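You operate a simulated robot arm through the tools that you are given. There is no shell and no other tool. Be economical: measure what you need, move in short steps, check, and stop when the job is done.

Carry out the task below with a simulated two-armed robot. There is one attempt and no reset: what you move stays moved.

TASK
Take the lid off the tub and lay it down on the top of the fitting table.

The check looks at the end state, three seconds after you hand in, the way a careful person would. Anything else that was tipped, shoved, dropped, spilled or broken makes it a failure. Lids that push on must go on centred and level and be pressed home; caps that screw on are set level and turned clockwise until they are tight.

THE ROBOT
Two 7-joint arms with two-finger parallel grippers on one trunk, on a base that drives. Base frame: it is fixed to the floor where the robot stands at the start and does not move with it; the origin is under the middle of the robot, x ahead of it, y to its left, z up. Lengths are in mm, angles in degrees, forces in N, time in s.
The left shoulder is at the start at [50, 158, 1058], the right one opposite. With the tool pointing down near the work surface each hand reaches from about 220 to 660 mm from the robot's upright axis, wherever it stands, measured 20 degrees to its own side. Payload 3.91 kg a hand.
Tool frame (each hand has its own): the origin (TCP) lies between the finger pads and is the grasp point; the fingertips stand 30 mm ahead of it; z points along the fingers, y is the line along which they close. The gripper opens to 110 mm. The fingers are 20 mm wide and 10 mm thick; the gripper's body (48 by 112 mm) begins 55 mm behind the TCP.
Orientation is that of the tool frame in the base frame, as a unit quaternion [x, y, z, w]. With the fingers straight down and closing along the base's y, the tool's x points along the base's -x, its y along +y and its z along -z.

THE INTERFACE
- The arms move only by the tool nudge_tool. It takes "left_steps", "right_steps" or both (then of equal length, played together; a hand with none holds still); each is a list of rows, each a list of 7 numbers: the turn, a rotation vector about the base's x, y, z in units of 6 degrees (1.0 is 6 degrees), then the shift along the base's x, y, z in units of 20 mm (1.0 is 20 mm), then the gripper command, from -1 (fully open) to 1 (shut), values between in proportion. In form: [[wx, wy, wz, x, y, z, gripper], ...]. A call has 1 to 12 rows; each row shifts and turns the commanded pose from where the row before left it. A call with a number of a shift or a turn outside -1 to 1 is refused whole. Rows are played at 5 a second. More than 50 mm and 8.6 degrees between two rows, or a gripper value outside its range, and nothing of the call is played. Where a pose cannot be reached the arm comes as near as it can. A force on the tool above 40 N (or 10 N above the force at the start of the call, whichever is more), or a blocked arm, ends the call early, and 0.2 s more pass. The fingers move at their own pace (about 153 mm/s each) and stop on an object; they squeeze with about 27 N. The grip force told is the motor's: it shows also when the fingers shut on nothing. Time passes only in rows, and 0.2 s behind the last, so rows that do not move let the fingers close. It gives the time, the measured TCP pose, the force on the tool (base axes), the opening and the grip force at its end, in the units of the frame above (readings bear some noise), with the torque about the TCP (base axes, N m) and any sound that the robot's microphone picked up.
- Cameras (640 x 400 px; columns grow to the right, rows downward): "scene" is now at [132.5, -9, 1225.4]; the picture's right is [-0.10, -0.99, 0.00], its down [-0.31, 0.03, -0.95] and it looks along [0.95, -0.10, -0.31] (base axes); focal length 214 px, centre (320, 200). "left" rides on the left gripper at [72, -17, -103] in its tool frame; the picture's right is [0.23, 0.97, 0.00], its down [-0.76, 0.18, -0.62] and it looks along [-0.61, 0.14, 0.78] (tool axes); focal length 222 px, centre (320, 200). "right" rides on the right gripper at [72, 17, -103] in its tool frame; the picture's right is [-0.23, 0.97, 0.00], its down [-0.76, -0.18, -0.62] and it looks along [-0.61, -0.14, 0.78] (tool axes); focal length 222 px, centre (320, 200). There is no depth. A picture from a camera that has moved, and an enlarged one, comes with that camera's place and axes in the base frame and with its lens.
- snapshot(camera): a new picture of that camera. The clock stands still meanwhile.
- slide_trunk(by): slides the trunk up (or, below 0, down) by that many mm; the arms and the scene camera ride with it, the base frame stays. It gives what a move gives, with no picture.
- base_move(legs): drives the robot by 1 to 6 legs, each [ahead, turn to the left] in mm and degrees, along the robot's own axes; the way and the turn of a leg run together, so that a leg with both is an arc; at most 1500 mm and 180 degrees a leg. The arms and the cameras ride along, it lands a little off, and it stops where it bumps. It gives what a move gives.
- pan_tilt(pan, tilt): turns the head with the scene camera to pan (to the left, within 80 degrees either way) and tilt (down, from -29 to 69), counted from straight ahead of the robot. It gives what a move gives.
- inspect(camera, box): a new picture of the part [left, top, right, bottom] of that camera's present view, enlarged. The clock stands still meanwhile.
- hand_in(): hands the job in; it is judged then, once.

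Go step by step. Nothing tells you exact positions but the pictures and the camera data: compare them with the known pose of the tool, close in by small moves and look again before you grip or let go. The budget is 120 turns and 108 pictures, counting those below and the enlarged ones. Unless the task says otherwise, let go and move clear before handing in, and close with one line.

The tools are called after "Emit:" as name(argument=value, ...) on one line, values as JSON. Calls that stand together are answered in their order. nudge_tool: Moves the arms, as the interface text tells. Its arguments: {"type":"object","properties":{"left_steps":{"type":"array"},"right_steps":{"type":"array"}},"required":[]} The other tools are called the same way: slide_trunk (by) slides the trunk up or down; base_move (legs) drives the base; pan_tilt (pan, tilt) turns the head that bears the scene camera; snapshot (camera) takes a picture; inspect (camera, box) takes an enlarged picture of a part of a camera's view; hand_in () hands the job in.

At the start:

```text
time: 0.0
left_eef_pos: [477.7, 270.7, 1204.3]
left_tcp_rot: [0.0, 1.0, 0.0, 0.0]
left_force: [-0.2, -0.4, 0.2]
left_wrist_torque: [-0.03, 0.01, 0.02]
left_grip_width: 109.7
left_grasp_force: 0.0
right_eef_pos: [318.6, -123.1, 1170.2]
right_tcp_rot: [0.0, 1.0, 0.0, 0.0]
right_force: [-0.7, -0.2, 0.1]
right_wrist_torque: [-0.01, -0.04, 0.0]
right_grip_width: 110.0
right_grasp_force: 0.2
trunk travel left (down, up): [-300.0, 182.0]
robot x, y, heading: [2.1, 0.5, -0.1]
head pan, tilt: [-5.9, 17.9]
```

scene: 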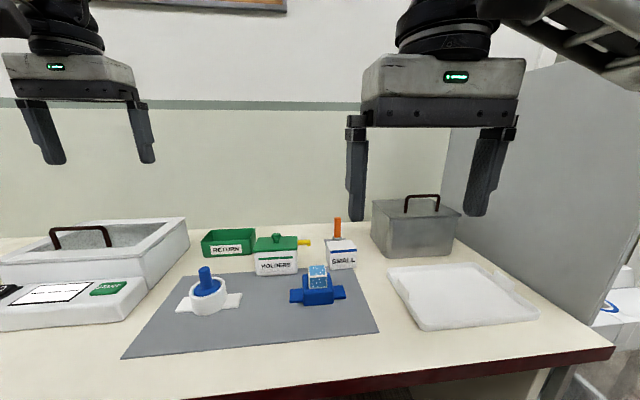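
right: 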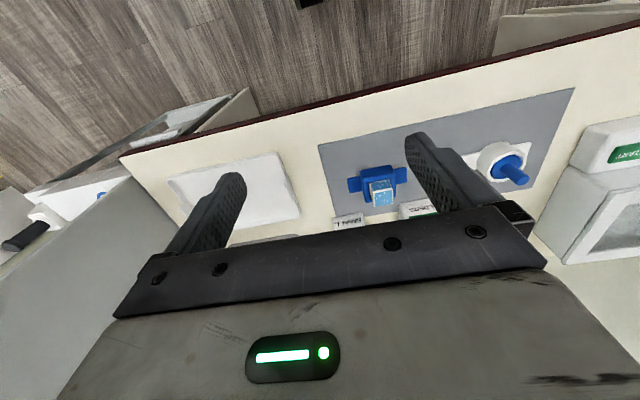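
left: 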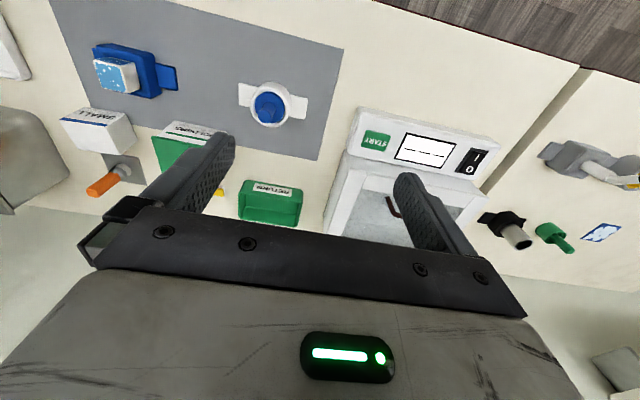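

I see a bench with a lidded HOLDERS box, a metal box with a handle and a cleaner with a handle. I'll look closer and look around to find the tub and the fitting table.

Emit:
inspect(camera="scene", box=[180, 180, 480, 340])

Emit:
pan_tilt(pan=60, tilt=25)

Emit:
snapshot(camera="scene")

Emit:
pan_tilt(pan=-65, tilt=25)

Emit:
snapshot(camera="scene")

```text
2.13 times, centred on (330, 260) of scene
camera zoom: at [132.5, -9.0, 1225.4], right [-0.1, -0.99, 0.0], down [-0.31, 0.03, -0.95], along [0.95, -0.1, -0.31], focal length 458 px, centre (299, 72)
```

zoom: 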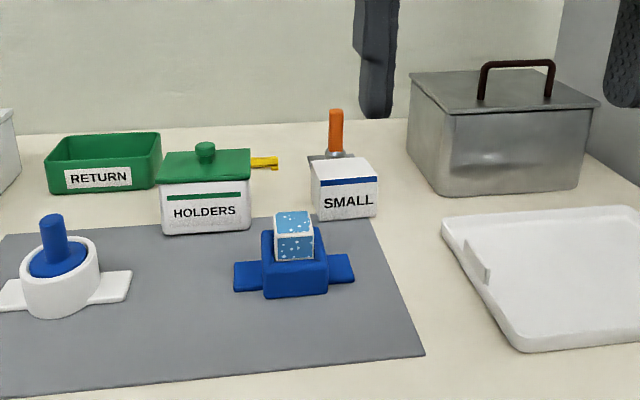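

```text
time: 1.4
left_eef_pos: [476.7, 270.7, 1205.7]
left_tcp_rot: [0.0, 1.0, 0.0, 0.001]
left_force: [-0.3, -0.1, 0.1]
left_wrist_torque: [0.01, -0.04, 0.0]
left_grip_width: 110.0
left_grasp_force: 0.1
right_eef_pos: [318.3, -124.0, 1170.4]
right_tcp_rot: [-0.001, 1.0, 0.0, 0.0]
right_force: [-0.7, 0.4, -0.1]
right_wrist_torque: [-0.03, 0.01, 0.01]
right_grip_width: 109.9
right_grasp_force: 0.2
trunk travel left (down, up): [-300.0, 182.0]
robot x, y, heading: [-1.2, 1.8, -0.2]
head pan, tilt: [60.0, 25.0]
```

```text
103 pictures are left
camera scene: at [85.8, 80.3, 1213.9], right [0.87, -0.5, 0.0], down [-0.21, -0.37, -0.91], along [0.45, 0.78, -0.42], focal length 214 px, centre (320, 200)
```

scene: 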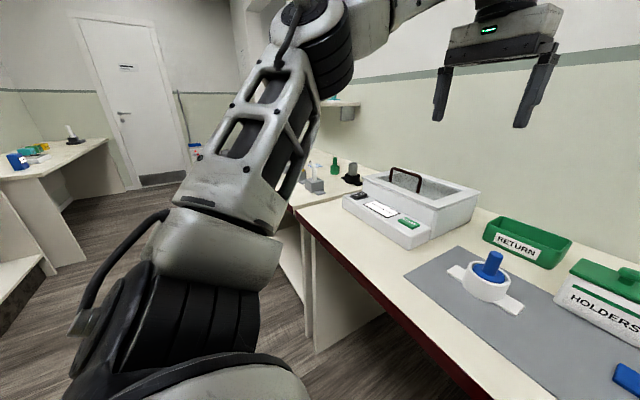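

```text
time: 3.4
left_eef_pos: [476.1, 270.5, 1205.1]
left_tcp_rot: [0.0, 1.0, 0.0, 0.001]
left_force: [0.9, 0.3, 0.3]
left_wrist_torque: [0.0, 0.01, 0.0]
left_grip_width: 110.0
left_grasp_force: 0.0
right_eef_pos: [318.6, -124.6, 1170.5]
right_tcp_rot: [0.0, 1.0, 0.0, -0.001]
right_force: [0.4, -0.2, -1.0]
right_wrist_torque: [0.01, -0.01, -0.03]
right_grip_width: 109.8
right_grasp_force: 0.1
trunk travel left (down, up): [-300.0, 182.0]
robot x, y, heading: [0.6, -1.1, 0.1]
head pan, tilt: [-65.0, 25.0]
```

```text
102 pictures are left
camera scene: at [78.7, -82.9, 1213.9], right [-0.91, -0.42, 0.0], down [-0.18, 0.38, -0.91], along [0.38, -0.82, -0.42], focal length 214 px, centre (320, 200)
```

scene: 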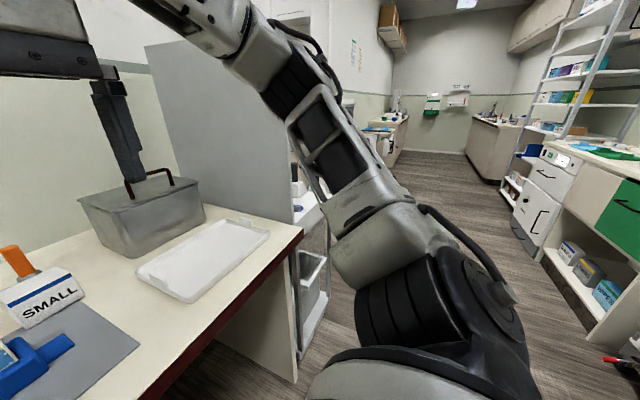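

The HOLDERS box with the green knobbed lid is the likeliest tub, but the metal box and the other benches need ruling out. I'll zoom in on those.

Emit:
inspect(camera="scene", box=[280, 80, 440, 340])

Emit:
inspect(camera="scene", box=[360, 60, 640, 235])

Emit:
inspect(camera="left", box=[320, 60, 640, 260])

Emit:
inspect(camera="right", box=[0, 60, 320, 260])

Emit:
pan_tilt(pan=80, tilt=15)

Emit:
inspect(camera="scene", box=[0, 60, 320, 260])

```text
1.54 times, centred on (360, 210) of scene
camera zoom: at [78.7, -82.9, 1213.9], right [-0.91, -0.42, 0.0], down [-0.18, 0.38, -0.91], along [0.38, -0.82, -0.42], focal length 330 px, centre (258, 185)
```

zoom: 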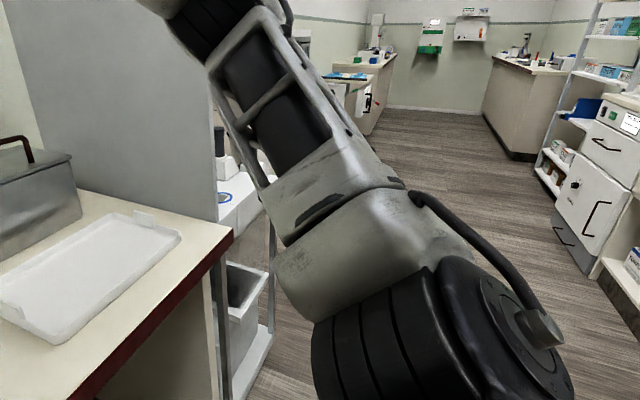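

```text
2.29 times, centred on (500, 148) of scene
camera zoom: at [78.7, -82.9, 1213.9], right [-0.91, -0.42, 0.0], down [-0.18, 0.38, -0.91], along [0.38, -0.82, -0.42], focal length 490 px, centre (-91, 320)
```

zoom: 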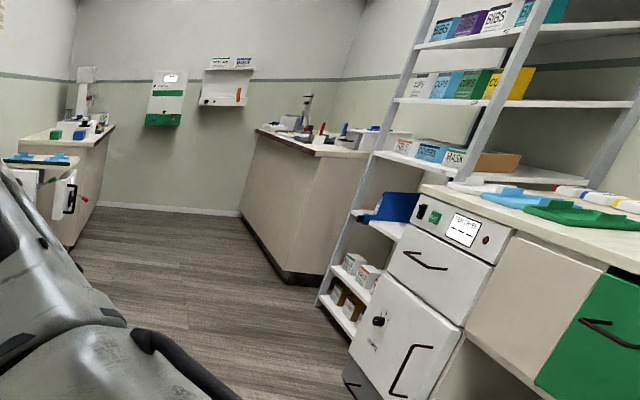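

```text
2.00 times, centred on (480, 160) of left
camera zoom: at [403.8, 253.2, 1308.0], right [-0.23, 0.97, 0.0], down [0.76, 0.18, 0.62], along [0.61, 0.14, -0.78], focal length 444 px, centre (0, 280)
```

zoom: 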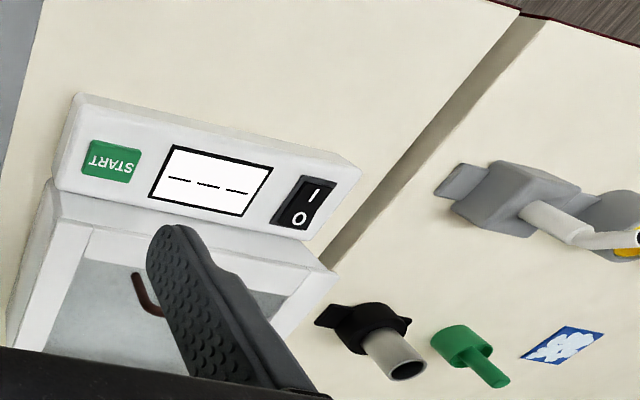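

```text
2.00 times, centred on (160, 160) of right
camera zoom: at [246.5, -106.0, 1274.5], right [0.23, 0.97, 0.0], down [0.76, -0.18, 0.62], along [0.61, -0.14, -0.78], focal length 444 px, centre (640, 280)
```

zoom: 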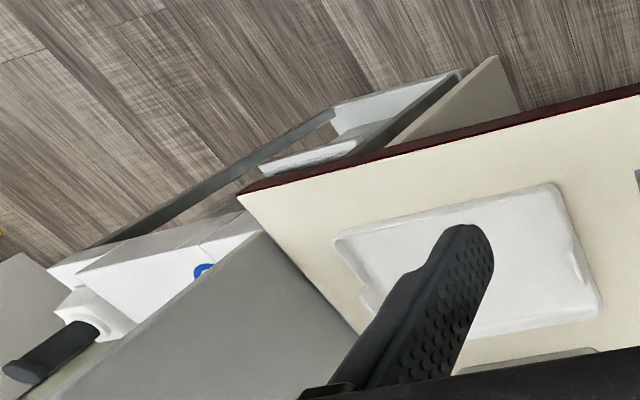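

```text
time: 5.7
left_eef_pos: [476.3, 269.8, 1205.8]
left_tcp_rot: [0.0, 1.0, 0.0, 0.0]
left_force: [0.3, 0.3, 0.1]
left_wrist_torque: [0.01, -0.03, 0.0]
left_grip_width: 109.9
left_grasp_force: 0.2
right_eef_pos: [318.0, -123.1, 1171.0]
right_tcp_rot: [0.001, 1.0, 0.0, 0.0]
right_force: [-0.4, -0.4, 0.7]
right_wrist_torque: [0.01, -0.02, -0.02]
right_grip_width: 110.1
right_grasp_force: 0.1
trunk travel left (down, up): [-300.0, 182.0]
robot x, y, heading: [2.0, 1.4, 0.2]
head pan, tilt: [80.0, 15.0]
```

```text
2.00 times, centred on (160, 160) of scene
camera zoom: at [56.0, 92.6, 1230.2], right [0.98, -0.17, 0.0], down [-0.05, -0.25, -0.97], along [0.17, 0.95, -0.26], focal length 429 px, centre (640, 280)
```

zoom: 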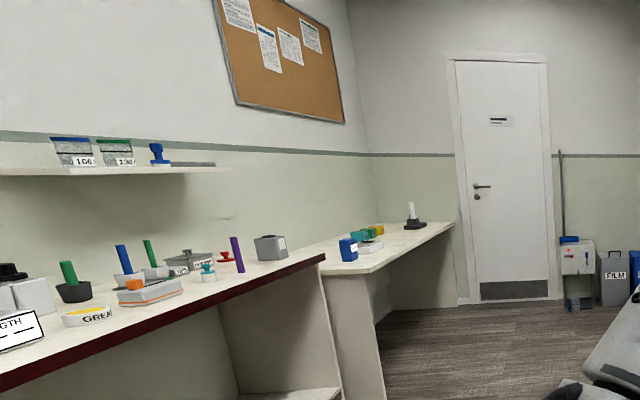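

This is a large practice room with several benches, and one on the left-rear has a grey lidded container. I'll back off from the bench and look round properly before choosing.

Emit:
base_move(legs=[[-350, 0]])

Emit:
snapshot(camera="scene")

Emit:
pan_tilt(pan=0, tilt=20)

Emit:
snapshot(camera="scene")

Emit:
base_move(legs=[[0, 90]])

Emit:
snapshot(camera="scene")

Emit:
pan_tilt(pan=75, tilt=20)

Emit:
snapshot(camera="scene")

```text
time: 8.0
left_eef_pos: [123.9, 270.0, 1205.6]
left_tcp_rot: [0.0, 1.0, -0.001, 0.001]
left_force: [0.1, 0.1, 0.7]
left_wrist_torque: [-0.04, -0.01, 0.01]
left_grip_width: 110.0
left_grasp_force: 0.0
right_eef_pos: [-37.3, -123.9, 1170.5]
right_tcp_rot: [0.002, 1.0, 0.001, -0.001]
right_force: [0.5, -0.7, 0.0]
right_wrist_torque: [0.01, -0.04, 0.02]
right_grip_width: 110.1
right_grasp_force: 0.0
trunk travel left (down, up): [-300.0, 182.0]
robot x, y, heading: [-352.4, 0.3, -0.2]
head pan, tilt: [80.0, 15.0]
```

```text
96 pictures are left
camera scene: at [-297.8, 92.9, 1230.2], right [0.98, -0.18, 0.0], down [-0.05, -0.25, -0.97], along [0.17, 0.95, -0.26], focal length 214 px, centre (320, 200)
```

scene: 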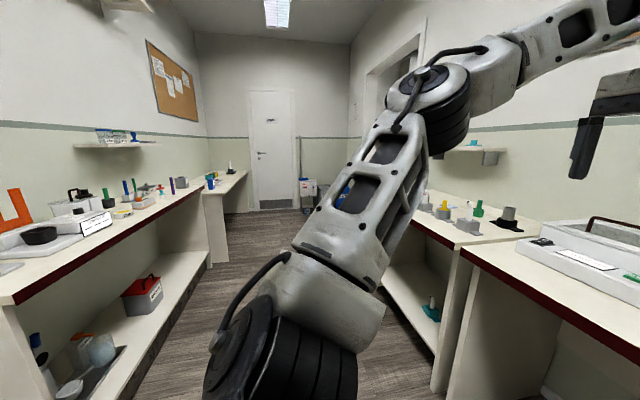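

```text
time: 9.5
left_eef_pos: [124.4, 270.5, 1206.4]
left_tcp_rot: [0.001, 1.0, -0.001, 0.0]
left_force: [0.2, -0.1, -0.2]
left_wrist_torque: [0.01, 0.0, 0.0]
left_grip_width: 110.2
left_grasp_force: 0.1
right_eef_pos: [-35.0, -124.1, 1170.3]
right_tcp_rot: [0.002, 1.0, 0.0, 0.001]
right_force: [0.2, 0.0, -0.1]
right_wrist_torque: [-0.02, 0.03, 0.02]
right_grip_width: 110.0
right_grasp_force: 0.0
trunk travel left (down, up): [-300.0, 182.0]
robot x, y, heading: [-358.9, 2.6, -0.3]
head pan, tilt: [0.0, 20.0]
```

```text
95 pictures are left
camera scene: at [-220.8, 0.8, 1222.0], right [0.0, -1.0, 0.0], down [-0.34, 0.0, -0.94], along [0.94, 0.0, -0.34], focal length 214 px, centre (320, 200)
```

scene: 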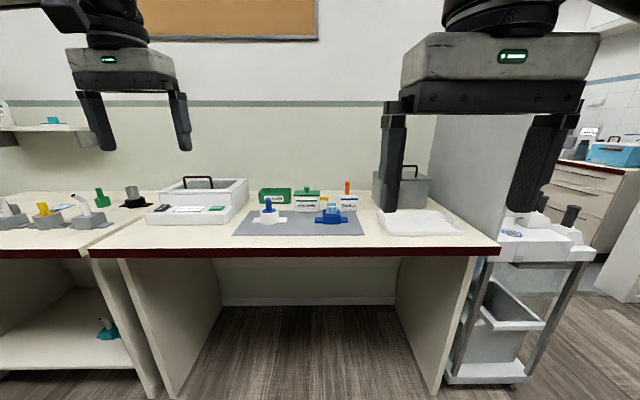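

```text
time: 13.8
left_eef_pos: [-625.7, 477.4, 1206.1]
left_tcp_rot: [0.708, -0.706, -0.001, -0.001]
left_force: [0.1, 0.6, 0.5]
left_wrist_torque: [0.0, 0.03, -0.02]
left_grip_width: 110.1
left_grasp_force: 0.1
right_eef_pos: [-230.6, 319.3, 1169.4]
right_tcp_rot: [-0.707, 0.708, 0.0, -0.001]
right_force: [-0.1, -0.7, -0.1]
right_wrist_torque: [0.01, -0.02, 0.0]
right_grip_width: 109.9
right_grasp_force: 0.0
trunk travel left (down, up): [-300.0, 182.0]
robot x, y, heading: [-354.6, 0.8, 90.3]
head pan, tilt: [0.0, 20.0]
```

```text
94 pictures are left
camera scene: at [-354.0, 134.2, 1222.0], right [1.0, 0.0, 0.0], down [0.0, -0.34, -0.94], along [0.0, 0.94, -0.34], focal length 214 px, centre (320, 200)
```

scene: 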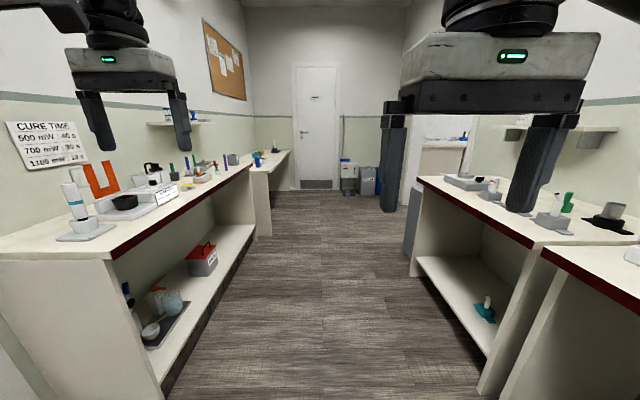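

```text
time: 15.2
left_eef_pos: [-624.6, 477.7, 1205.8]
left_tcp_rot: [0.707, -0.707, -0.001, -0.001]
left_force: [-0.2, 1.2, -0.8]
left_wrist_torque: [0.0, 0.0, 0.0]
left_grip_width: 109.7
left_grasp_force: 0.1
right_eef_pos: [-229.6, 318.7, 1170.2]
right_tcp_rot: [-0.707, 0.707, 0.0, 0.0]
right_force: [0.1, -0.4, -0.1]
right_wrist_torque: [-0.01, 0.02, -0.02]
right_grip_width: 109.7
right_grasp_force: 0.0
trunk travel left (down, up): [-300.0, 182.0]
robot x, y, heading: [-353.0, -2.6, 90.1]
head pan, tilt: [75.0, 20.0]
```

```text
93 pictures are left
camera scene: at [-443.9, 65.2, 1222.0], right [0.26, 0.97, 0.0], down [0.33, -0.09, -0.94], along [-0.91, 0.24, -0.34], focal length 214 px, centre (320, 200)
```

scene: 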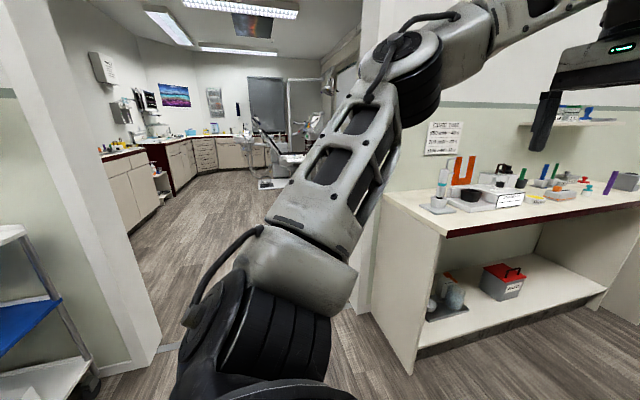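

Other lidded boxes stand on the opposite bench. I'll zoom in on their labels.

Emit:
inspect(camera="scene", box=[420, 140, 640, 320])

Emit:
pan_tilt(pan=25, tilt=25)

Emit:
inspect(camera="scene", box=[120, 80, 440, 280])

Emit:
pan_tilt(pan=-30, tilt=25)

Emit:
inspect(camera="scene", box=[160, 60, 480, 260])

Emit:
snapshot(camera="scene")

```text
2.22 times, centred on (530, 230) of scene
camera zoom: at [-443.9, 65.2, 1222.0], right [0.26, 0.97, 0.0], down [0.33, -0.09, -0.94], along [-0.91, 0.24, -0.34], focal length 477 px, centre (-147, 133)
```

zoom: 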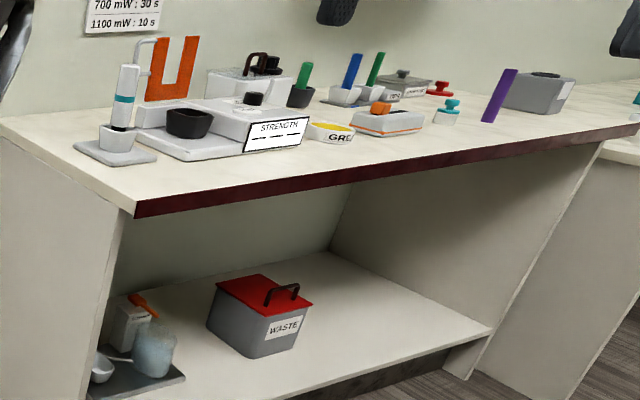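

```text
time: 16.4
left_eef_pos: [-625.6, 477.2, 1206.2]
left_tcp_rot: [0.708, -0.706, -0.001, 0.0]
left_force: [0.6, -0.7, -0.1]
left_wrist_torque: [0.04, -0.01, -0.02]
left_grip_width: 110.1
left_grasp_force: 0.1
right_eef_pos: [-230.0, 319.7, 1170.8]
right_tcp_rot: [-0.707, 0.707, 0.0, 0.0]
right_force: [-0.5, 0.0, -0.3]
right_wrist_torque: [0.01, 0.0, -0.04]
right_grip_width: 110.0
right_grasp_force: 0.0
trunk travel left (down, up): [-300.0, 182.0]
robot x, y, heading: [-354.0, 2.8, 89.9]
head pan, tilt: [25.0, 25.0]
```

```text
2.00 times, centred on (280, 180) of scene
camera zoom: at [-393.0, 124.5, 1213.9], right [0.91, 0.42, 0.0], down [0.18, -0.38, -0.91], along [-0.38, 0.82, -0.42], focal length 429 px, centre (400, 240)
```

zoom: 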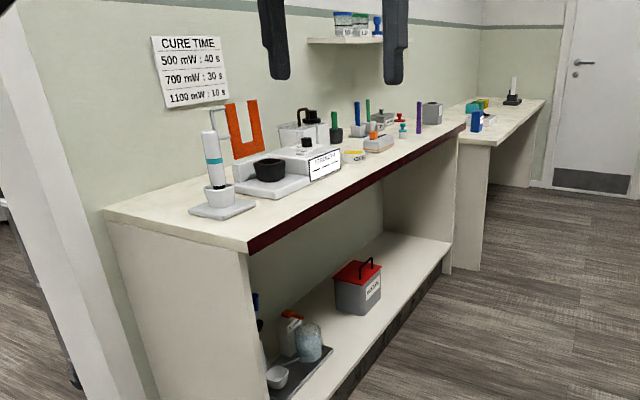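

```text
time: 17.6
left_eef_pos: [-625.7, 477.3, 1205.2]
left_tcp_rot: [0.708, -0.706, -0.001, 0.0]
left_force: [-1.2, -0.2, 1.0]
left_wrist_torque: [0.03, 0.0, 0.0]
left_grip_width: 109.9
left_grasp_force: 0.1
right_eef_pos: [-229.3, 318.7, 1170.4]
right_tcp_rot: [0.707, -0.707, 0.0, 0.0]
right_force: [-0.1, 0.3, -0.1]
right_wrist_torque: [0.0, 0.0, -0.05]
right_grip_width: 110.1
right_grasp_force: 0.0
trunk travel left (down, up): [-300.0, 182.0]
robot x, y, heading: [-360.1, 1.7, 90.0]
head pan, tilt: [-30.0, 25.0]
```

```text
2.00 times, centred on (320, 160) of scene
camera zoom: at [-308.0, 120.9, 1213.9], right [0.87, -0.5, 0.0], down [-0.21, -0.37, -0.91], along [0.45, 0.79, -0.42], focal length 429 px, centre (320, 280)
```

zoom: 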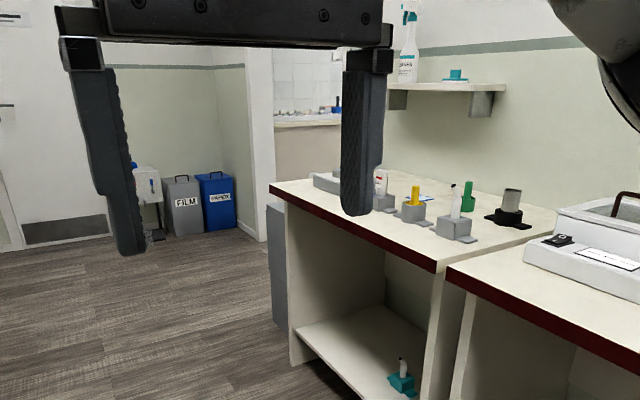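

```text
89 pictures are left
camera scene: at [-308.0, 120.9, 1213.9], right [0.87, -0.5, 0.0], down [-0.21, -0.37, -0.91], along [0.45, 0.79, -0.42], focal length 214 px, centre (320, 200)
```

scene: 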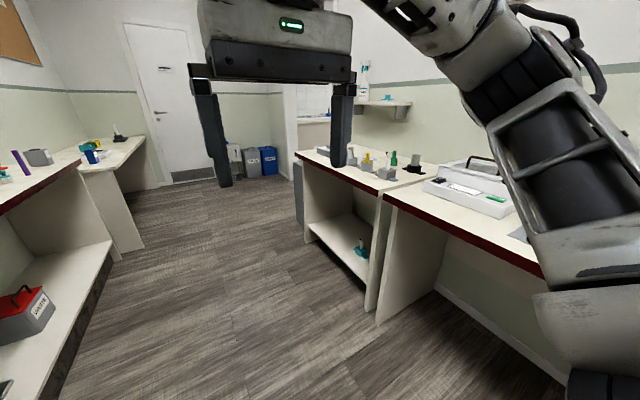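

The waste bin, grease and so on belong to the other benches. The start bench, with its fitting sockets, is the fitting table, and the white HOLDERS tub with the green knobbed lid is the tub. I'm going back to measure it.

Emit:
base_move(legs=[[0, -90]])

Emit:
base_move(legs=[[350, 0]])

Emit:
pan_tilt(pan=5, tilt=32)

Emit:
snapshot(camera="scene")

Emit:
snapshot(camera="left")

Emit:
snapshot(camera="right")

```text
time: 21.8
left_eef_pos: [118.6, 277.8, 1205.5]
left_tcp_rot: [-0.008, 1.0, -0.001, 0.0]
left_force: [0.3, -0.8, -0.8]
left_wrist_torque: [-0.01, -0.03, 0.0]
left_grip_width: 110.2
left_grasp_force: 0.0
right_eef_pos: [-34.5, -119.0, 1169.0]
right_tcp_rot: [-0.006, 1.0, -0.001, -0.001]
right_force: [-0.6, 0.1, -0.2]
right_wrist_torque: [0.04, 0.02, -0.01]
right_grip_width: 110.1
right_grasp_force: 0.1
trunk travel left (down, up): [-300.0, 182.0]
robot x, y, heading: [-351.9, 0.5, 1.0]
head pan, tilt: [-30.0, 25.0]
```

```text
time: 24.1
left_eef_pos: [453.4, 288.5, 1204.5]
left_tcp_rot: [-0.012, 1.0, 0.0, 0.001]
left_force: [0.7, -0.8, 0.1]
left_wrist_torque: [-0.01, -0.01, -0.01]
left_grip_width: 109.8
left_grasp_force: 0.0
right_eef_pos: [304.7, -108.7, 1170.4]
right_tcp_rot: [-0.012, 1.0, 0.0, 0.0]
right_force: [0.3, -0.5, 0.9]
right_wrist_torque: [0.01, 0.02, 0.02]
right_grip_width: 110.3
right_grasp_force: 0.1
trunk travel left (down, up): [-300.0, 182.0]
robot x, y, heading: [-15.9, 5.3, 1.3]
head pan, tilt: [-30.0, 25.0]
```

```text
time: 25.1
left_eef_pos: [452.7, 289.2, 1206.6]
left_tcp_rot: [-0.012, 1.0, 0.0, 0.001]
left_force: [0.4, -0.2, -0.6]
left_wrist_torque: [0.0, -0.03, 0.0]
left_grip_width: 110.0
left_grasp_force: 0.0
right_eef_pos: [303.5, -109.8, 1170.4]
right_tcp_rot: [-0.011, 1.0, 0.0, 0.0]
right_force: [-0.1, -0.4, 0.6]
right_wrist_torque: [0.0, 0.03, 0.0]
right_grip_width: 110.1
right_grasp_force: 0.1
trunk travel left (down, up): [-300.0, 182.0]
robot x, y, heading: [-16.4, 7.9, 1.1]
head pan, tilt: [5.0, 32.0]
```

```text
88 pictures are left
camera scene: at [111.9, 18.2, 1202.8], right [0.11, -0.99, 0.0], down [-0.53, -0.06, -0.85], along [0.84, 0.09, -0.53], focal length 214 px, centre (320, 200)
```

scene: 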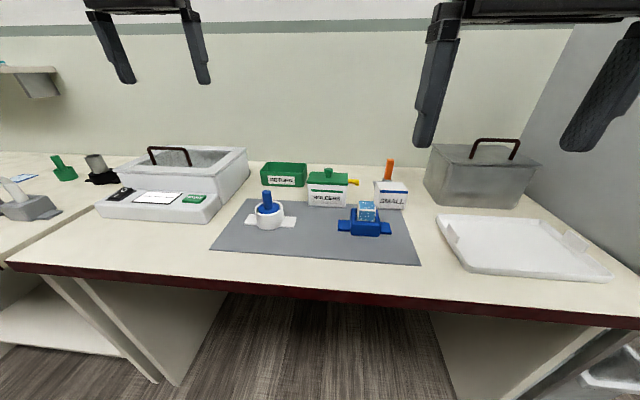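

```text
87 pictures are left
camera left: at [380.9, 269.5, 1308.0], right [-0.25, 0.97, 0.0], down [0.76, 0.2, 0.62], along [0.6, 0.16, -0.78], focal length 222 px, centre (320, 200)
```

left: 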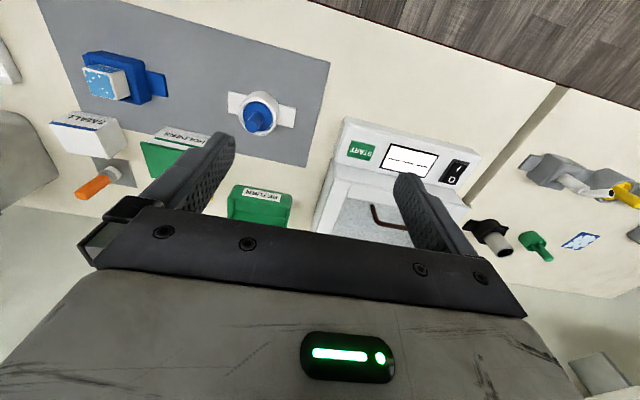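

```text
86 pictures are left
camera right: at [232.0, -93.4, 1274.6], right [0.2, 0.98, 0.0], down [0.77, -0.16, 0.62], along [0.61, -0.13, -0.78], focal length 222 px, centre (320, 200)
```

right: 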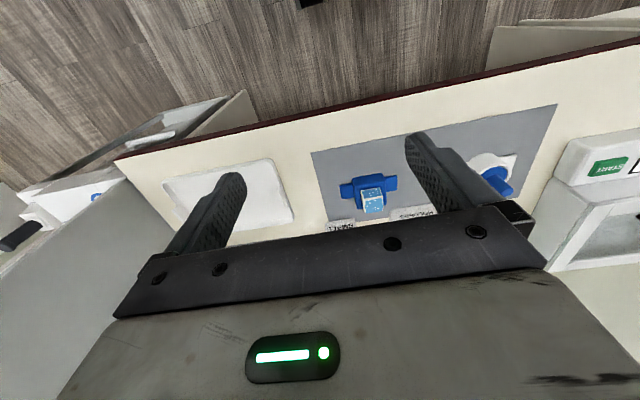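

Triangulation puts the table top near z≈856 and the lid knob near (680, 50, ~940), a bit far to reach. I'll drive closer by 80 mm and bring the left hand toward a point above the tub.

Emit:
base_move(legs=[[80, 0]])

Emit:
nudge_tool(left_steps=[[0, 0, 0, 0.5, -1, 0, 0], [0, 0, 0, 0.5, -1, 0, 0], [0, 0, 0, 0.5, -1, 0, 0], [0, 0, 0, 0.5, -1, 0, 0], [0, 0, 0, 0, -1, 0, 0], [0, 0, 0, 0, -1, 0, 0], [0, 0, 0, 0, -1, 0, 0], [0, 0, 0, 0, -1, 0, 0], [0, 0, 0, 0, -1, 0, 0], [0, 0, 0, 0, -1, 0, 0]], right_steps=[[0, 0, 0, 0, -1, 0, -1], [0, 0, 0, 0, -1, 0, -1], [0, 0, 0, 0, -1, 0, -1], [0, 0, 0, 0, -1, 0, -1], [0, 0, 0, 0, -1, 0, -1], [0, 0, 0, 0, -1, 0, -1], [0, 0, 0, 0, 0, 0, -1], [0, 0, 0, 0, 0, 0, -1], [0, 0, 0, 0, 0, 0, -1], [0, 0, 0, 0, 0, 0, -1]])

Emit:
snapshot(camera="left")

Emit:
snapshot(camera="scene")

```text
time: 26.1
left_eef_pos: [532.1, 289.8, 1205.2]
left_tcp_rot: [-0.012, 1.0, -0.001, 0.0]
left_force: [0.9, -1.0, -1.4]
left_wrist_torque: [0.03, 0.02, 0.0]
left_grip_width: 110.0
left_grasp_force: 0.1
right_eef_pos: [382.1, -107.6, 1170.1]
right_tcp_rot: [-0.011, 1.0, -0.001, 0.001]
right_force: [0.0, 0.0, 0.2]
right_wrist_torque: [0.02, 0.01, 0.05]
right_grip_width: 110.1
right_grasp_force: 0.0
trunk travel left (down, up): [-300.0, 182.0]
robot x, y, heading: [60.3, 7.9, 1.3]
head pan, tilt: [5.0, 32.0]
```

```text
time: 28.3
left_eef_pos: [565.1, 91.4, 1201.3]
left_tcp_rot: [-0.012, 1.0, 0.0, 0.002]
left_force: [-0.3, -0.1, -0.1]
left_wrist_torque: [0.01, -0.01, 0.02]
left_grip_width: 55.0
left_grasp_force: 0.1
left hand out of reach, approached as far as the arm can: row 9, 10
right_eef_pos: [383.5, -228.3, 1170.2]
right_tcp_rot: [-0.011, 1.0, 0.001, -0.001]
right_force: [-0.3, -0.6, 0.0]
right_wrist_torque: [-0.02, 0.05, 0.01]
right_grip_width: 109.8
right_grasp_force: 0.0
trunk travel left (down, up): [-300.0, 182.0]
robot x, y, heading: [61.5, 6.6, 1.5]
head pan, tilt: [5.0, 32.0]
```

```text
85 pictures are left
camera left: at [492.8, 72.3, 1303.2], right [-0.25, 0.97, 0.0], down [0.76, 0.2, 0.63], along [0.61, 0.16, -0.78], focal length 222 px, centre (320, 200)
```

left: 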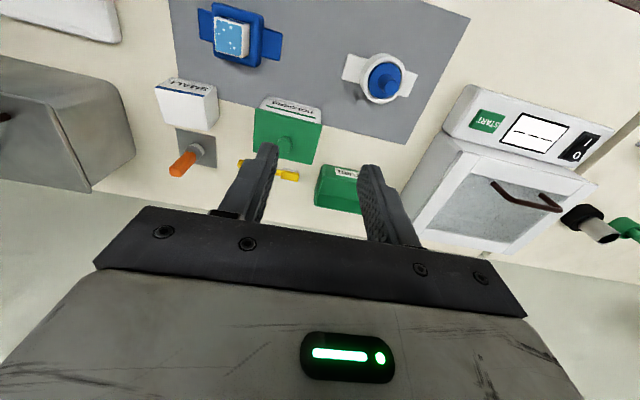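

```text
84 pictures are left
camera scene: at [190.3, 19.7, 1202.8], right [0.11, -0.99, 0.0], down [-0.53, -0.06, -0.85], along [0.84, 0.09, -0.53], focal length 214 px, centre (320, 200)
```

scene: 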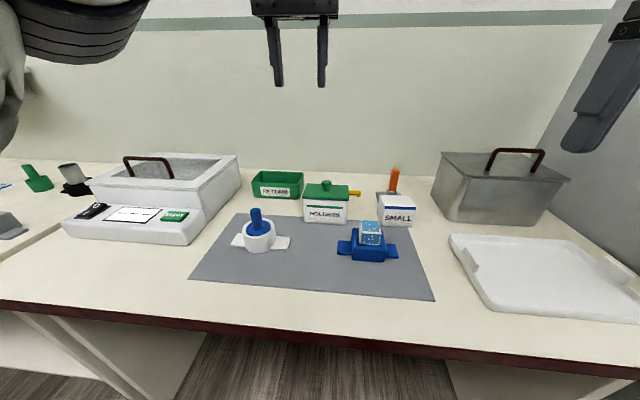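

The knob triangulates to about (673, 56, 945). I'll lower the left hand beside and above it, then look again.

Emit:
nudge_tool(left_steps=[[0, 0, 0, 0, 0, -1, 0], [0, 0, 0, 0, 0, -1, 0], [0, 0, 0, 0, 0, -1, 0], [0, 0, 0, 0, 0, -1, 0], [0, 0, 0, 0, 0, -1, 0], [0, 0, 0, 0, 0, -1, 0], [0, 0, 0, 0, 0, -1, 0], [0, 0, 0, 1, -0.5, 0, 0], [0, 0, 0, 1, -0.5, 0, 0], [0, 0, 0, 1, -0.5, 0, 0], [0, 0, 0, 0.5, -0.2, 0, 0], [0, 0, 0, 0, 0, 0, 0]])

Emit:
snapshot(camera="left")

Emit:
inspect(camera="scene", box=[220, 100, 440, 260])

```text
time: 30.9
left_eef_pos: [625.6, 60.9, 1060.6]
left_tcp_rot: [-0.011, 1.0, 0.001, 0.0]
left_force: [-0.9, -0.1, -0.2]
left_wrist_torque: [0.02, -0.01, 0.01]
left_grip_width: 55.3
left_grasp_force: 0.2
left hand out of reach, approached as far as the arm can: row 11
right_eef_pos: [382.4, -227.5, 1170.3]
right_tcp_rot: [-0.011, 1.0, 0.0, 0.0]
right_force: [0.0, 1.0, -0.3]
right_wrist_torque: [0.0, -0.01, -0.02]
right_grip_width: 110.1
right_grasp_force: 0.0
trunk travel left (down, up): [-300.0, 182.0]
robot x, y, heading: [64.3, 11.5, 1.4]
head pan, tilt: [5.0, 32.0]
```

```text
83 pictures are left
camera left: at [553.7, 42.0, 1162.5], right [-0.25, 0.97, 0.0], down [0.76, 0.19, 0.62], along [0.6, 0.16, -0.78], focal length 222 px, centre (320, 200)
```

left: 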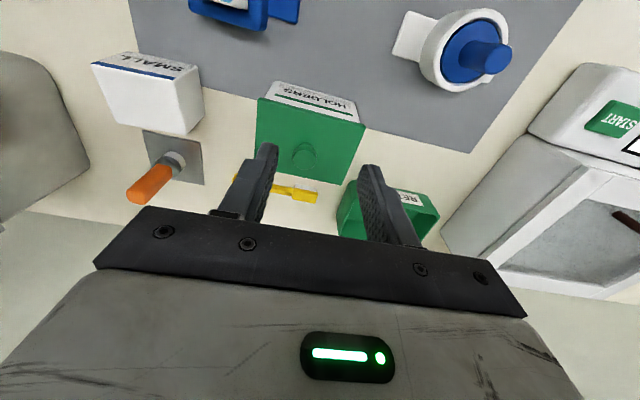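

```text
2.50 times, centred on (330, 180) of scene
camera zoom: at [190.2, 20.0, 1202.8], right [0.11, -0.99, 0.0], down [-0.53, -0.06, -0.85], along [0.84, 0.09, -0.53], focal length 536 px, centre (295, 250)
```

zoom: 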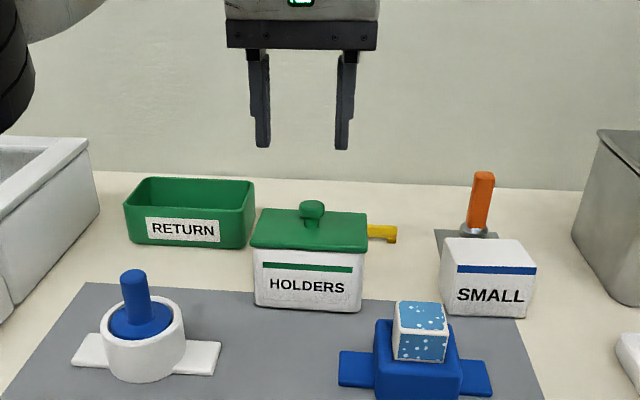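

The hand is short of the knob at about (662, 53, 948). I'll drive 40 mm nearer, which carries the hand forward too.

Emit:
base_move(legs=[[40, 0]])

Emit:
nudge_tool(left_steps=[[0, 0, 0, 0, -0.2, -0.8, 0], [0, 0, 0, 0, 0, -0.7, 0], [0, 0, 0, 0, 0, 0, 0]])

Emit:
snapshot(camera="left")

Emit:
inspect(camera="scene", box=[220, 120, 440, 280])

```text
time: 31.8
left_eef_pos: [667.4, 62.6, 1059.7]
left_tcp_rot: [-0.012, 1.0, 0.0, 0.0]
left_force: [0.6, 0.4, -0.1]
left_wrist_torque: [0.0, 0.01, -0.01]
left_grip_width: 55.0
left_grasp_force: 0.1
right_eef_pos: [424.6, -226.6, 1169.3]
right_tcp_rot: [-0.012, 1.0, 0.0, 0.0]
right_force: [0.6, 0.4, 0.7]
right_wrist_torque: [0.03, 0.01, 0.02]
right_grip_width: 109.9
right_grasp_force: 0.0
trunk travel left (down, up): [-300.0, 182.0]
robot x, y, heading: [99.7, 9.3, 1.3]
head pan, tilt: [5.0, 32.0]
```

```text
time: 32.6
left_eef_pos: [666.7, 59.4, 1029.2]
left_tcp_rot: [-0.011, 1.0, 0.0, 0.001]
left_force: [0.1, -0.1, 0.8]
left_wrist_torque: [0.01, 0.01, 0.01]
left_grip_width: 55.1
left_grasp_force: 0.1
right_eef_pos: [424.2, -227.0, 1169.8]
right_tcp_rot: [-0.012, 1.0, 0.0, 0.0]
right_force: [0.4, 0.0, -0.6]
right_wrist_torque: [-0.02, -0.04, -0.01]
right_grip_width: 110.0
right_grasp_force: 0.1
trunk travel left (down, up): [-300.0, 182.0]
robot x, y, heading: [102.4, 11.0, 1.1]
head pan, tilt: [5.0, 32.0]
```

```text
81 pictures are left
camera left: at [593.7, 39.3, 1132.2], right [-0.25, 0.97, 0.0], down [0.76, 0.2, 0.62], along [0.6, 0.16, -0.78], focal length 222 px, centre (320, 200)
```

left: 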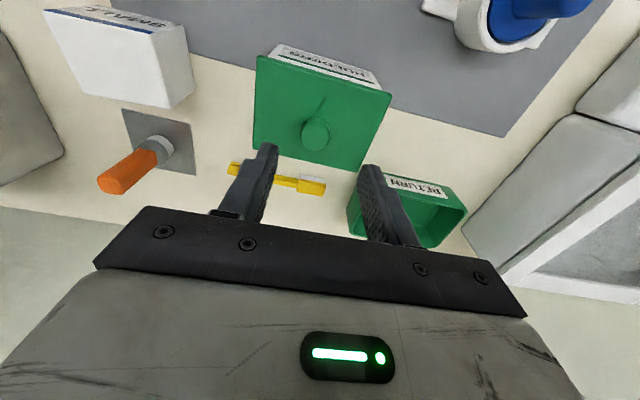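

```text
2.50 times, centred on (330, 200) of scene
camera zoom: at [230.8, 20.9, 1202.8], right [0.11, -0.99, 0.0], down [-0.53, -0.06, -0.85], along [0.84, 0.09, -0.53], focal length 536 px, centre (295, 200)
```

zoom: 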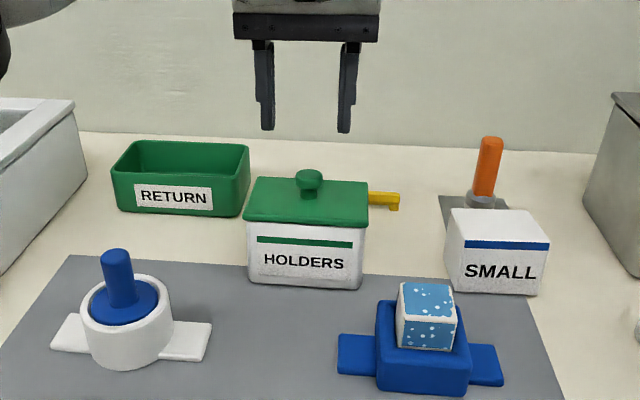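

The knob is at about (665.5, 54.3), top near 950, and the hand is nearly centred. I'll shift 5 mm right and go down to just above the lid.

Emit:
nudge_tool(left_steps=[[0, 0, 0, -0.05, -0.25, 0, 0], [0, 0, 0, 0, 0, -0.8, 0], [0, 0, 0, 0, 0, -0.8, 0], [0, 0, 0, 0, 0, -0.7, 0], [0, 0, 0, 0, 0, -0.5, 0], [0, 0, 0, 0, 0, 0, 0]])

Emit:
snapshot(camera="left")

Emit:
inspect(camera="scene", box=[250, 130, 400, 240])

```text
time: 34.0
left_eef_pos: [666.5, 55.0, 974.0]
left_tcp_rot: [-0.013, 1.0, -0.001, 0.001]
left_force: [-0.1, -0.2, -0.2]
left_wrist_torque: [0.02, -0.01, 0.03]
left_grip_width: 55.2
left_grasp_force: 0.2
right_eef_pos: [423.3, -227.8, 1171.4]
right_tcp_rot: [-0.011, 1.0, 0.0, 0.001]
right_force: [0.0, -0.1, -0.4]
right_wrist_torque: [0.02, 0.0, -0.04]
right_grip_width: 109.8
right_grasp_force: 0.0
trunk travel left (down, up): [-300.0, 182.0]
robot x, y, heading: [104.4, 12.2, 1.3]
head pan, tilt: [5.0, 32.0]
```

```text
79 pictures are left
camera left: at [593.5, 34.7, 1076.7], right [-0.25, 0.97, 0.0], down [0.76, 0.2, 0.62], along [0.6, 0.16, -0.78], focal length 222 px, centre (320, 200)
```

left: 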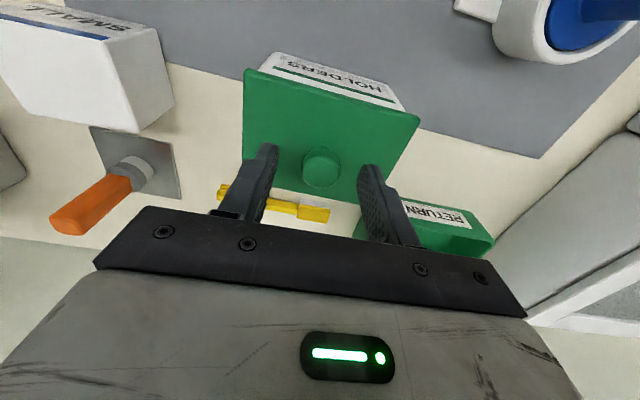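

```text
3.64 times, centred on (325, 185) of scene
camera zoom: at [230.8, 20.9, 1202.8], right [0.11, -0.99, 0.0], down [-0.53, -0.06, -0.85], along [0.84, 0.09, -0.53], focal length 780 px, centre (302, 254)
```

zoom: 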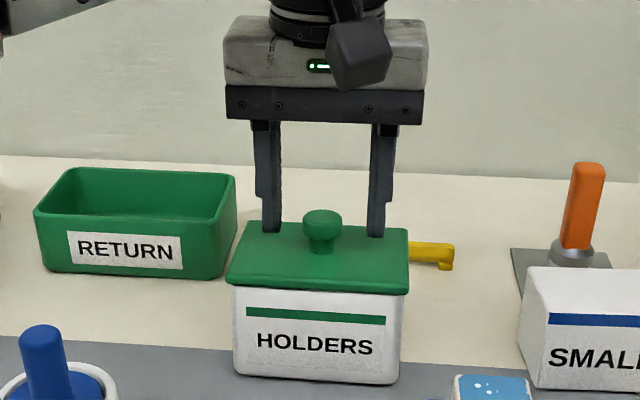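

The fingers straddle the mushroom knob, whose head spans about z 942–962 over a lid near 930. I'll go 9 mm lower and close.

Emit:
nudge_tool(left_steps=[[0, 0, 0, -0.1, 0, -0.45, 0], [0, 0, 0, 0, 0, 0, 0], [0, 0, 0, 0, 0, 0, 0.5], [0, 0, 0, 0, 0, 0, 1], [0, 0, 0, 0, 0, 0, 1], [0, 0, 0, 0, 0, 0, 1]])

Emit:
inspect(camera="scene", box=[250, 130, 400, 240])

```text
time: 35.4
left_eef_pos: [664.8, 52.6, 965.2]
left_tcp_rot: [-0.013, 1.0, 0.0, 0.001]
left_force: [0.3, 1.0, 0.1]
left_wrist_torque: [0.05, 0.02, 0.03]
left_grip_width: 24.9
left_grasp_force: 27.5
right_eef_pos: [423.6, -226.9, 1170.0]
right_tcp_rot: [-0.011, 1.0, 0.0, 0.0]
right_force: [-0.4, 0.4, 0.0]
right_wrist_torque: [0.0, 0.01, 0.01]
right_grip_width: 110.3
right_grasp_force: 0.0
trunk travel left (down, up): [-300.0, 182.0]
robot x, y, heading: [102.2, 11.9, 1.2]
head pan, tilt: [5.0, 32.0]
heard: snap
```

```text
3.64 times, centred on (325, 185) of scene
camera zoom: at [230.9, 21.0, 1202.8], right [0.11, -0.99, 0.0], down [-0.53, -0.06, -0.85], along [0.84, 0.09, -0.53], focal length 780 px, centre (302, 254)
```

zoom: 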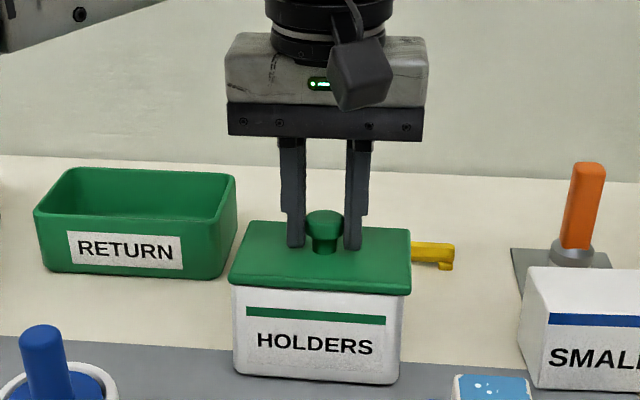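

The knob is gripped (24.9 mm wide) and the lid has snapped loose with a slight shift. I'll lift slowly straight up.

Emit:
nudge_tool(left_steps=[[0, 0, 0, 0, 0, 0.25, 1], [0, 0, 0, 0, 0, 0.25, 1], [0, 0, 0, 0, 0, 0.4, 1], [0, 0, 0, 0, 0, 0.6, 1], [0, 0, 0, 0, 0, 0.5, 1], [0, 0, 0, 0, 0, 0.5, 1]])

Emit:
snapshot(camera="scene")

Emit:
snapshot(camera="left")

```text
time: 36.8
left_eef_pos: [664.2, 53.9, 1014.1]
left_tcp_rot: [-0.011, 1.0, 0.0, 0.001]
left_force: [0.5, -0.8, -0.8]
left_wrist_torque: [0.0, 0.01, -0.03]
left_grip_width: 24.8
left_grasp_force: 26.8
right_eef_pos: [423.9, -226.9, 1170.0]
right_tcp_rot: [-0.012, 1.0, 0.001, 0.0]
right_force: [-0.4, -0.5, 1.0]
right_wrist_torque: [0.0, 0.0, 0.0]
right_grip_width: 109.8
right_grasp_force: 0.1
trunk travel left (down, up): [-300.0, 182.0]
robot x, y, heading: [99.8, 4.1, 1.3]
head pan, tilt: [5.0, 32.0]
```

```text
76 pictures are left
camera scene: at [230.8, 20.9, 1202.8], right [0.11, -0.99, 0.0], down [-0.53, -0.06, -0.85], along [0.84, 0.09, -0.53], focal length 214 px, centre (320, 200)
```

scene: 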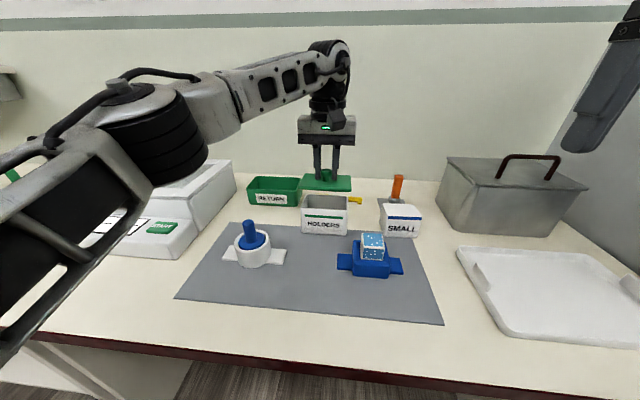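

```text
75 pictures are left
camera left: at [591.0, 34.7, 1116.5], right [-0.25, 0.97, 0.0], down [0.76, 0.19, 0.62], along [0.6, 0.16, -0.78], focal length 222 px, centre (320, 200)
```

left: 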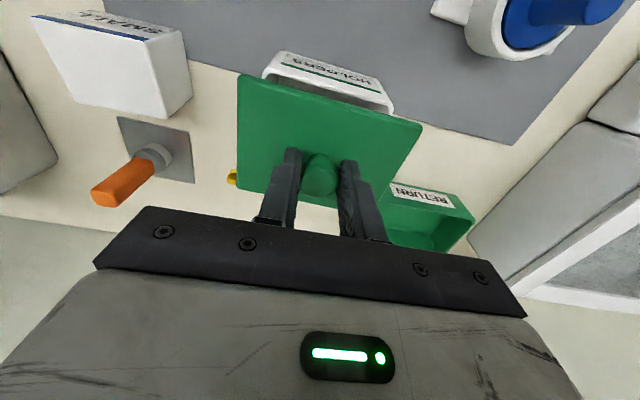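

The lid is off and level in the hand, with the tub undisturbed. I'll carry it back in x first, then left to the bare table strip in front of the cleaner, around (425, 400).

Emit:
nudge_tool(left_steps=[[0, 0, 0, 0, 0, 1, 1], [0, 0, 0, 0, 0, 0.5, 1], [0, 0, 0, -1, 0, 0, 1], [0, 0, 0, -1, 0, 0, 1], [0, 0, 0, -1, 0.2, 0, 1], [0, 0, 0, -1, 0.5, 0, 1], [0, 0, 0, -1, 0.8, 0, 1], [0, 0, 0, -1, 1, 0, 1], [0, 0, 0, -1, 1, 0, 1], [0, 0, 0, -1, 1, 0, 1], [0, 0, 0, -1, 1, 0, 1], [0, 0, 0, -1, 1, 0, 1]])

Emit:
nudge_tool(left_steps=[[0, 0, 0, -0.5, 1, 0, 1], [0, 0, 0, -0.5, 1, 0, 1], [0, 0, 0, -0.5, 1, 0, 1], [0, 0, 0, 0, 1, 0, 1], [0, 0, 0, 0, 1, 0, 1], [0, 0, 0, 0, 1, 0, 1], [0, 0, 0, 0, 1, 0, 1], [0, 0, 0, 0, 1, 0, 1], [0, 0, 0, 0, 1, 0, 1], [0, 0, 0, 0, 1, 0, 1], [0, 0, 0, 0, 0, 0, 1]])

Emit:
pan_tilt(pan=45, tilt=40)

Emit:
snapshot(camera="scene")

Emit:
snapshot(camera="left")

```text
time: 39.4
left_eef_pos: [463.9, 182.0, 1045.1]
left_tcp_rot: [-0.012, 1.0, 0.0, 0.0]
left_force: [-0.1, -0.2, -0.7]
left_wrist_torque: [0.02, -0.01, -0.02]
left_grip_width: 24.6
left_grasp_force: 27.3
right_eef_pos: [423.9, -225.4, 1171.0]
right_tcp_rot: [-0.011, 1.0, -0.001, 0.0]
right_force: [-0.5, 0.0, -0.3]
right_wrist_torque: [0.02, -0.03, -0.02]
right_grip_width: 110.2
right_grasp_force: 0.1
trunk travel left (down, up): [-300.0, 182.0]
robot x, y, heading: [101.2, 9.3, 1.3]
head pan, tilt: [5.0, 32.0]
```

```text
time: 41.8
left_eef_pos: [435.8, 385.4, 1045.1]
left_tcp_rot: [-0.011, 1.0, 0.0, 0.001]
left_force: [-0.1, 0.0, -0.6]
left_wrist_torque: [0.0, 0.01, 0.01]
left_grip_width: 24.5
left_grasp_force: 27.0
right_eef_pos: [424.1, -227.2, 1170.7]
right_tcp_rot: [-0.011, 1.0, 0.0, 0.0]
right_force: [0.6, 0.3, 0.4]
right_wrist_torque: [0.0, 0.0, 0.0]
right_grip_width: 109.8
right_grasp_force: 0.0
trunk travel left (down, up): [-300.0, 182.0]
robot x, y, heading: [102.2, 11.0, 1.2]
head pan, tilt: [5.0, 32.0]
```

```text
time: 42.9
left_eef_pos: [434.1, 384.2, 1045.2]
left_tcp_rot: [-0.012, 1.0, 0.0, 0.001]
left_force: [0.3, 0.5, -1.3]
left_wrist_torque: [0.01, -0.01, 0.01]
left_grip_width: 24.6
left_grasp_force: 26.8
right_eef_pos: [423.2, -226.8, 1171.3]
right_tcp_rot: [-0.011, 1.0, 0.0, 0.001]
right_force: [-0.4, 0.3, -0.2]
right_wrist_torque: [0.02, 0.03, 0.0]
right_grip_width: 110.1
right_grasp_force: 0.1
trunk travel left (down, up): [-300.0, 182.0]
robot x, y, heading: [101.7, 8.0, 1.3]
head pan, tilt: [45.0, 40.0]
```

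```text
74 pictures are left
camera scene: at [200.6, 72.5, 1190.6], right [0.72, -0.69, 0.0], down [-0.44, -0.46, -0.77], along [0.53, 0.55, -0.64], focal length 214 px, centre (320, 200)
```

scene: 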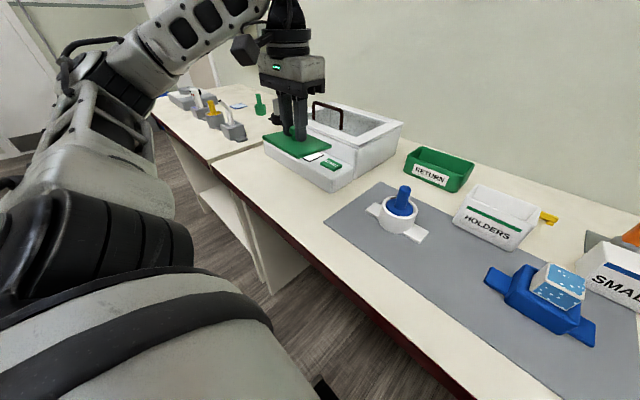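

```text
73 pictures are left
camera left: at [362.3, 365.2, 1147.9], right [-0.25, 0.97, 0.0], down [0.76, 0.2, 0.62], along [0.6, 0.16, -0.78], focal length 222 px, centre (320, 200)
```

left: 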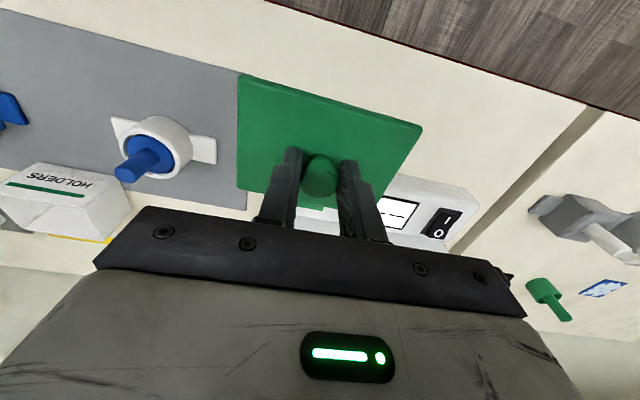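

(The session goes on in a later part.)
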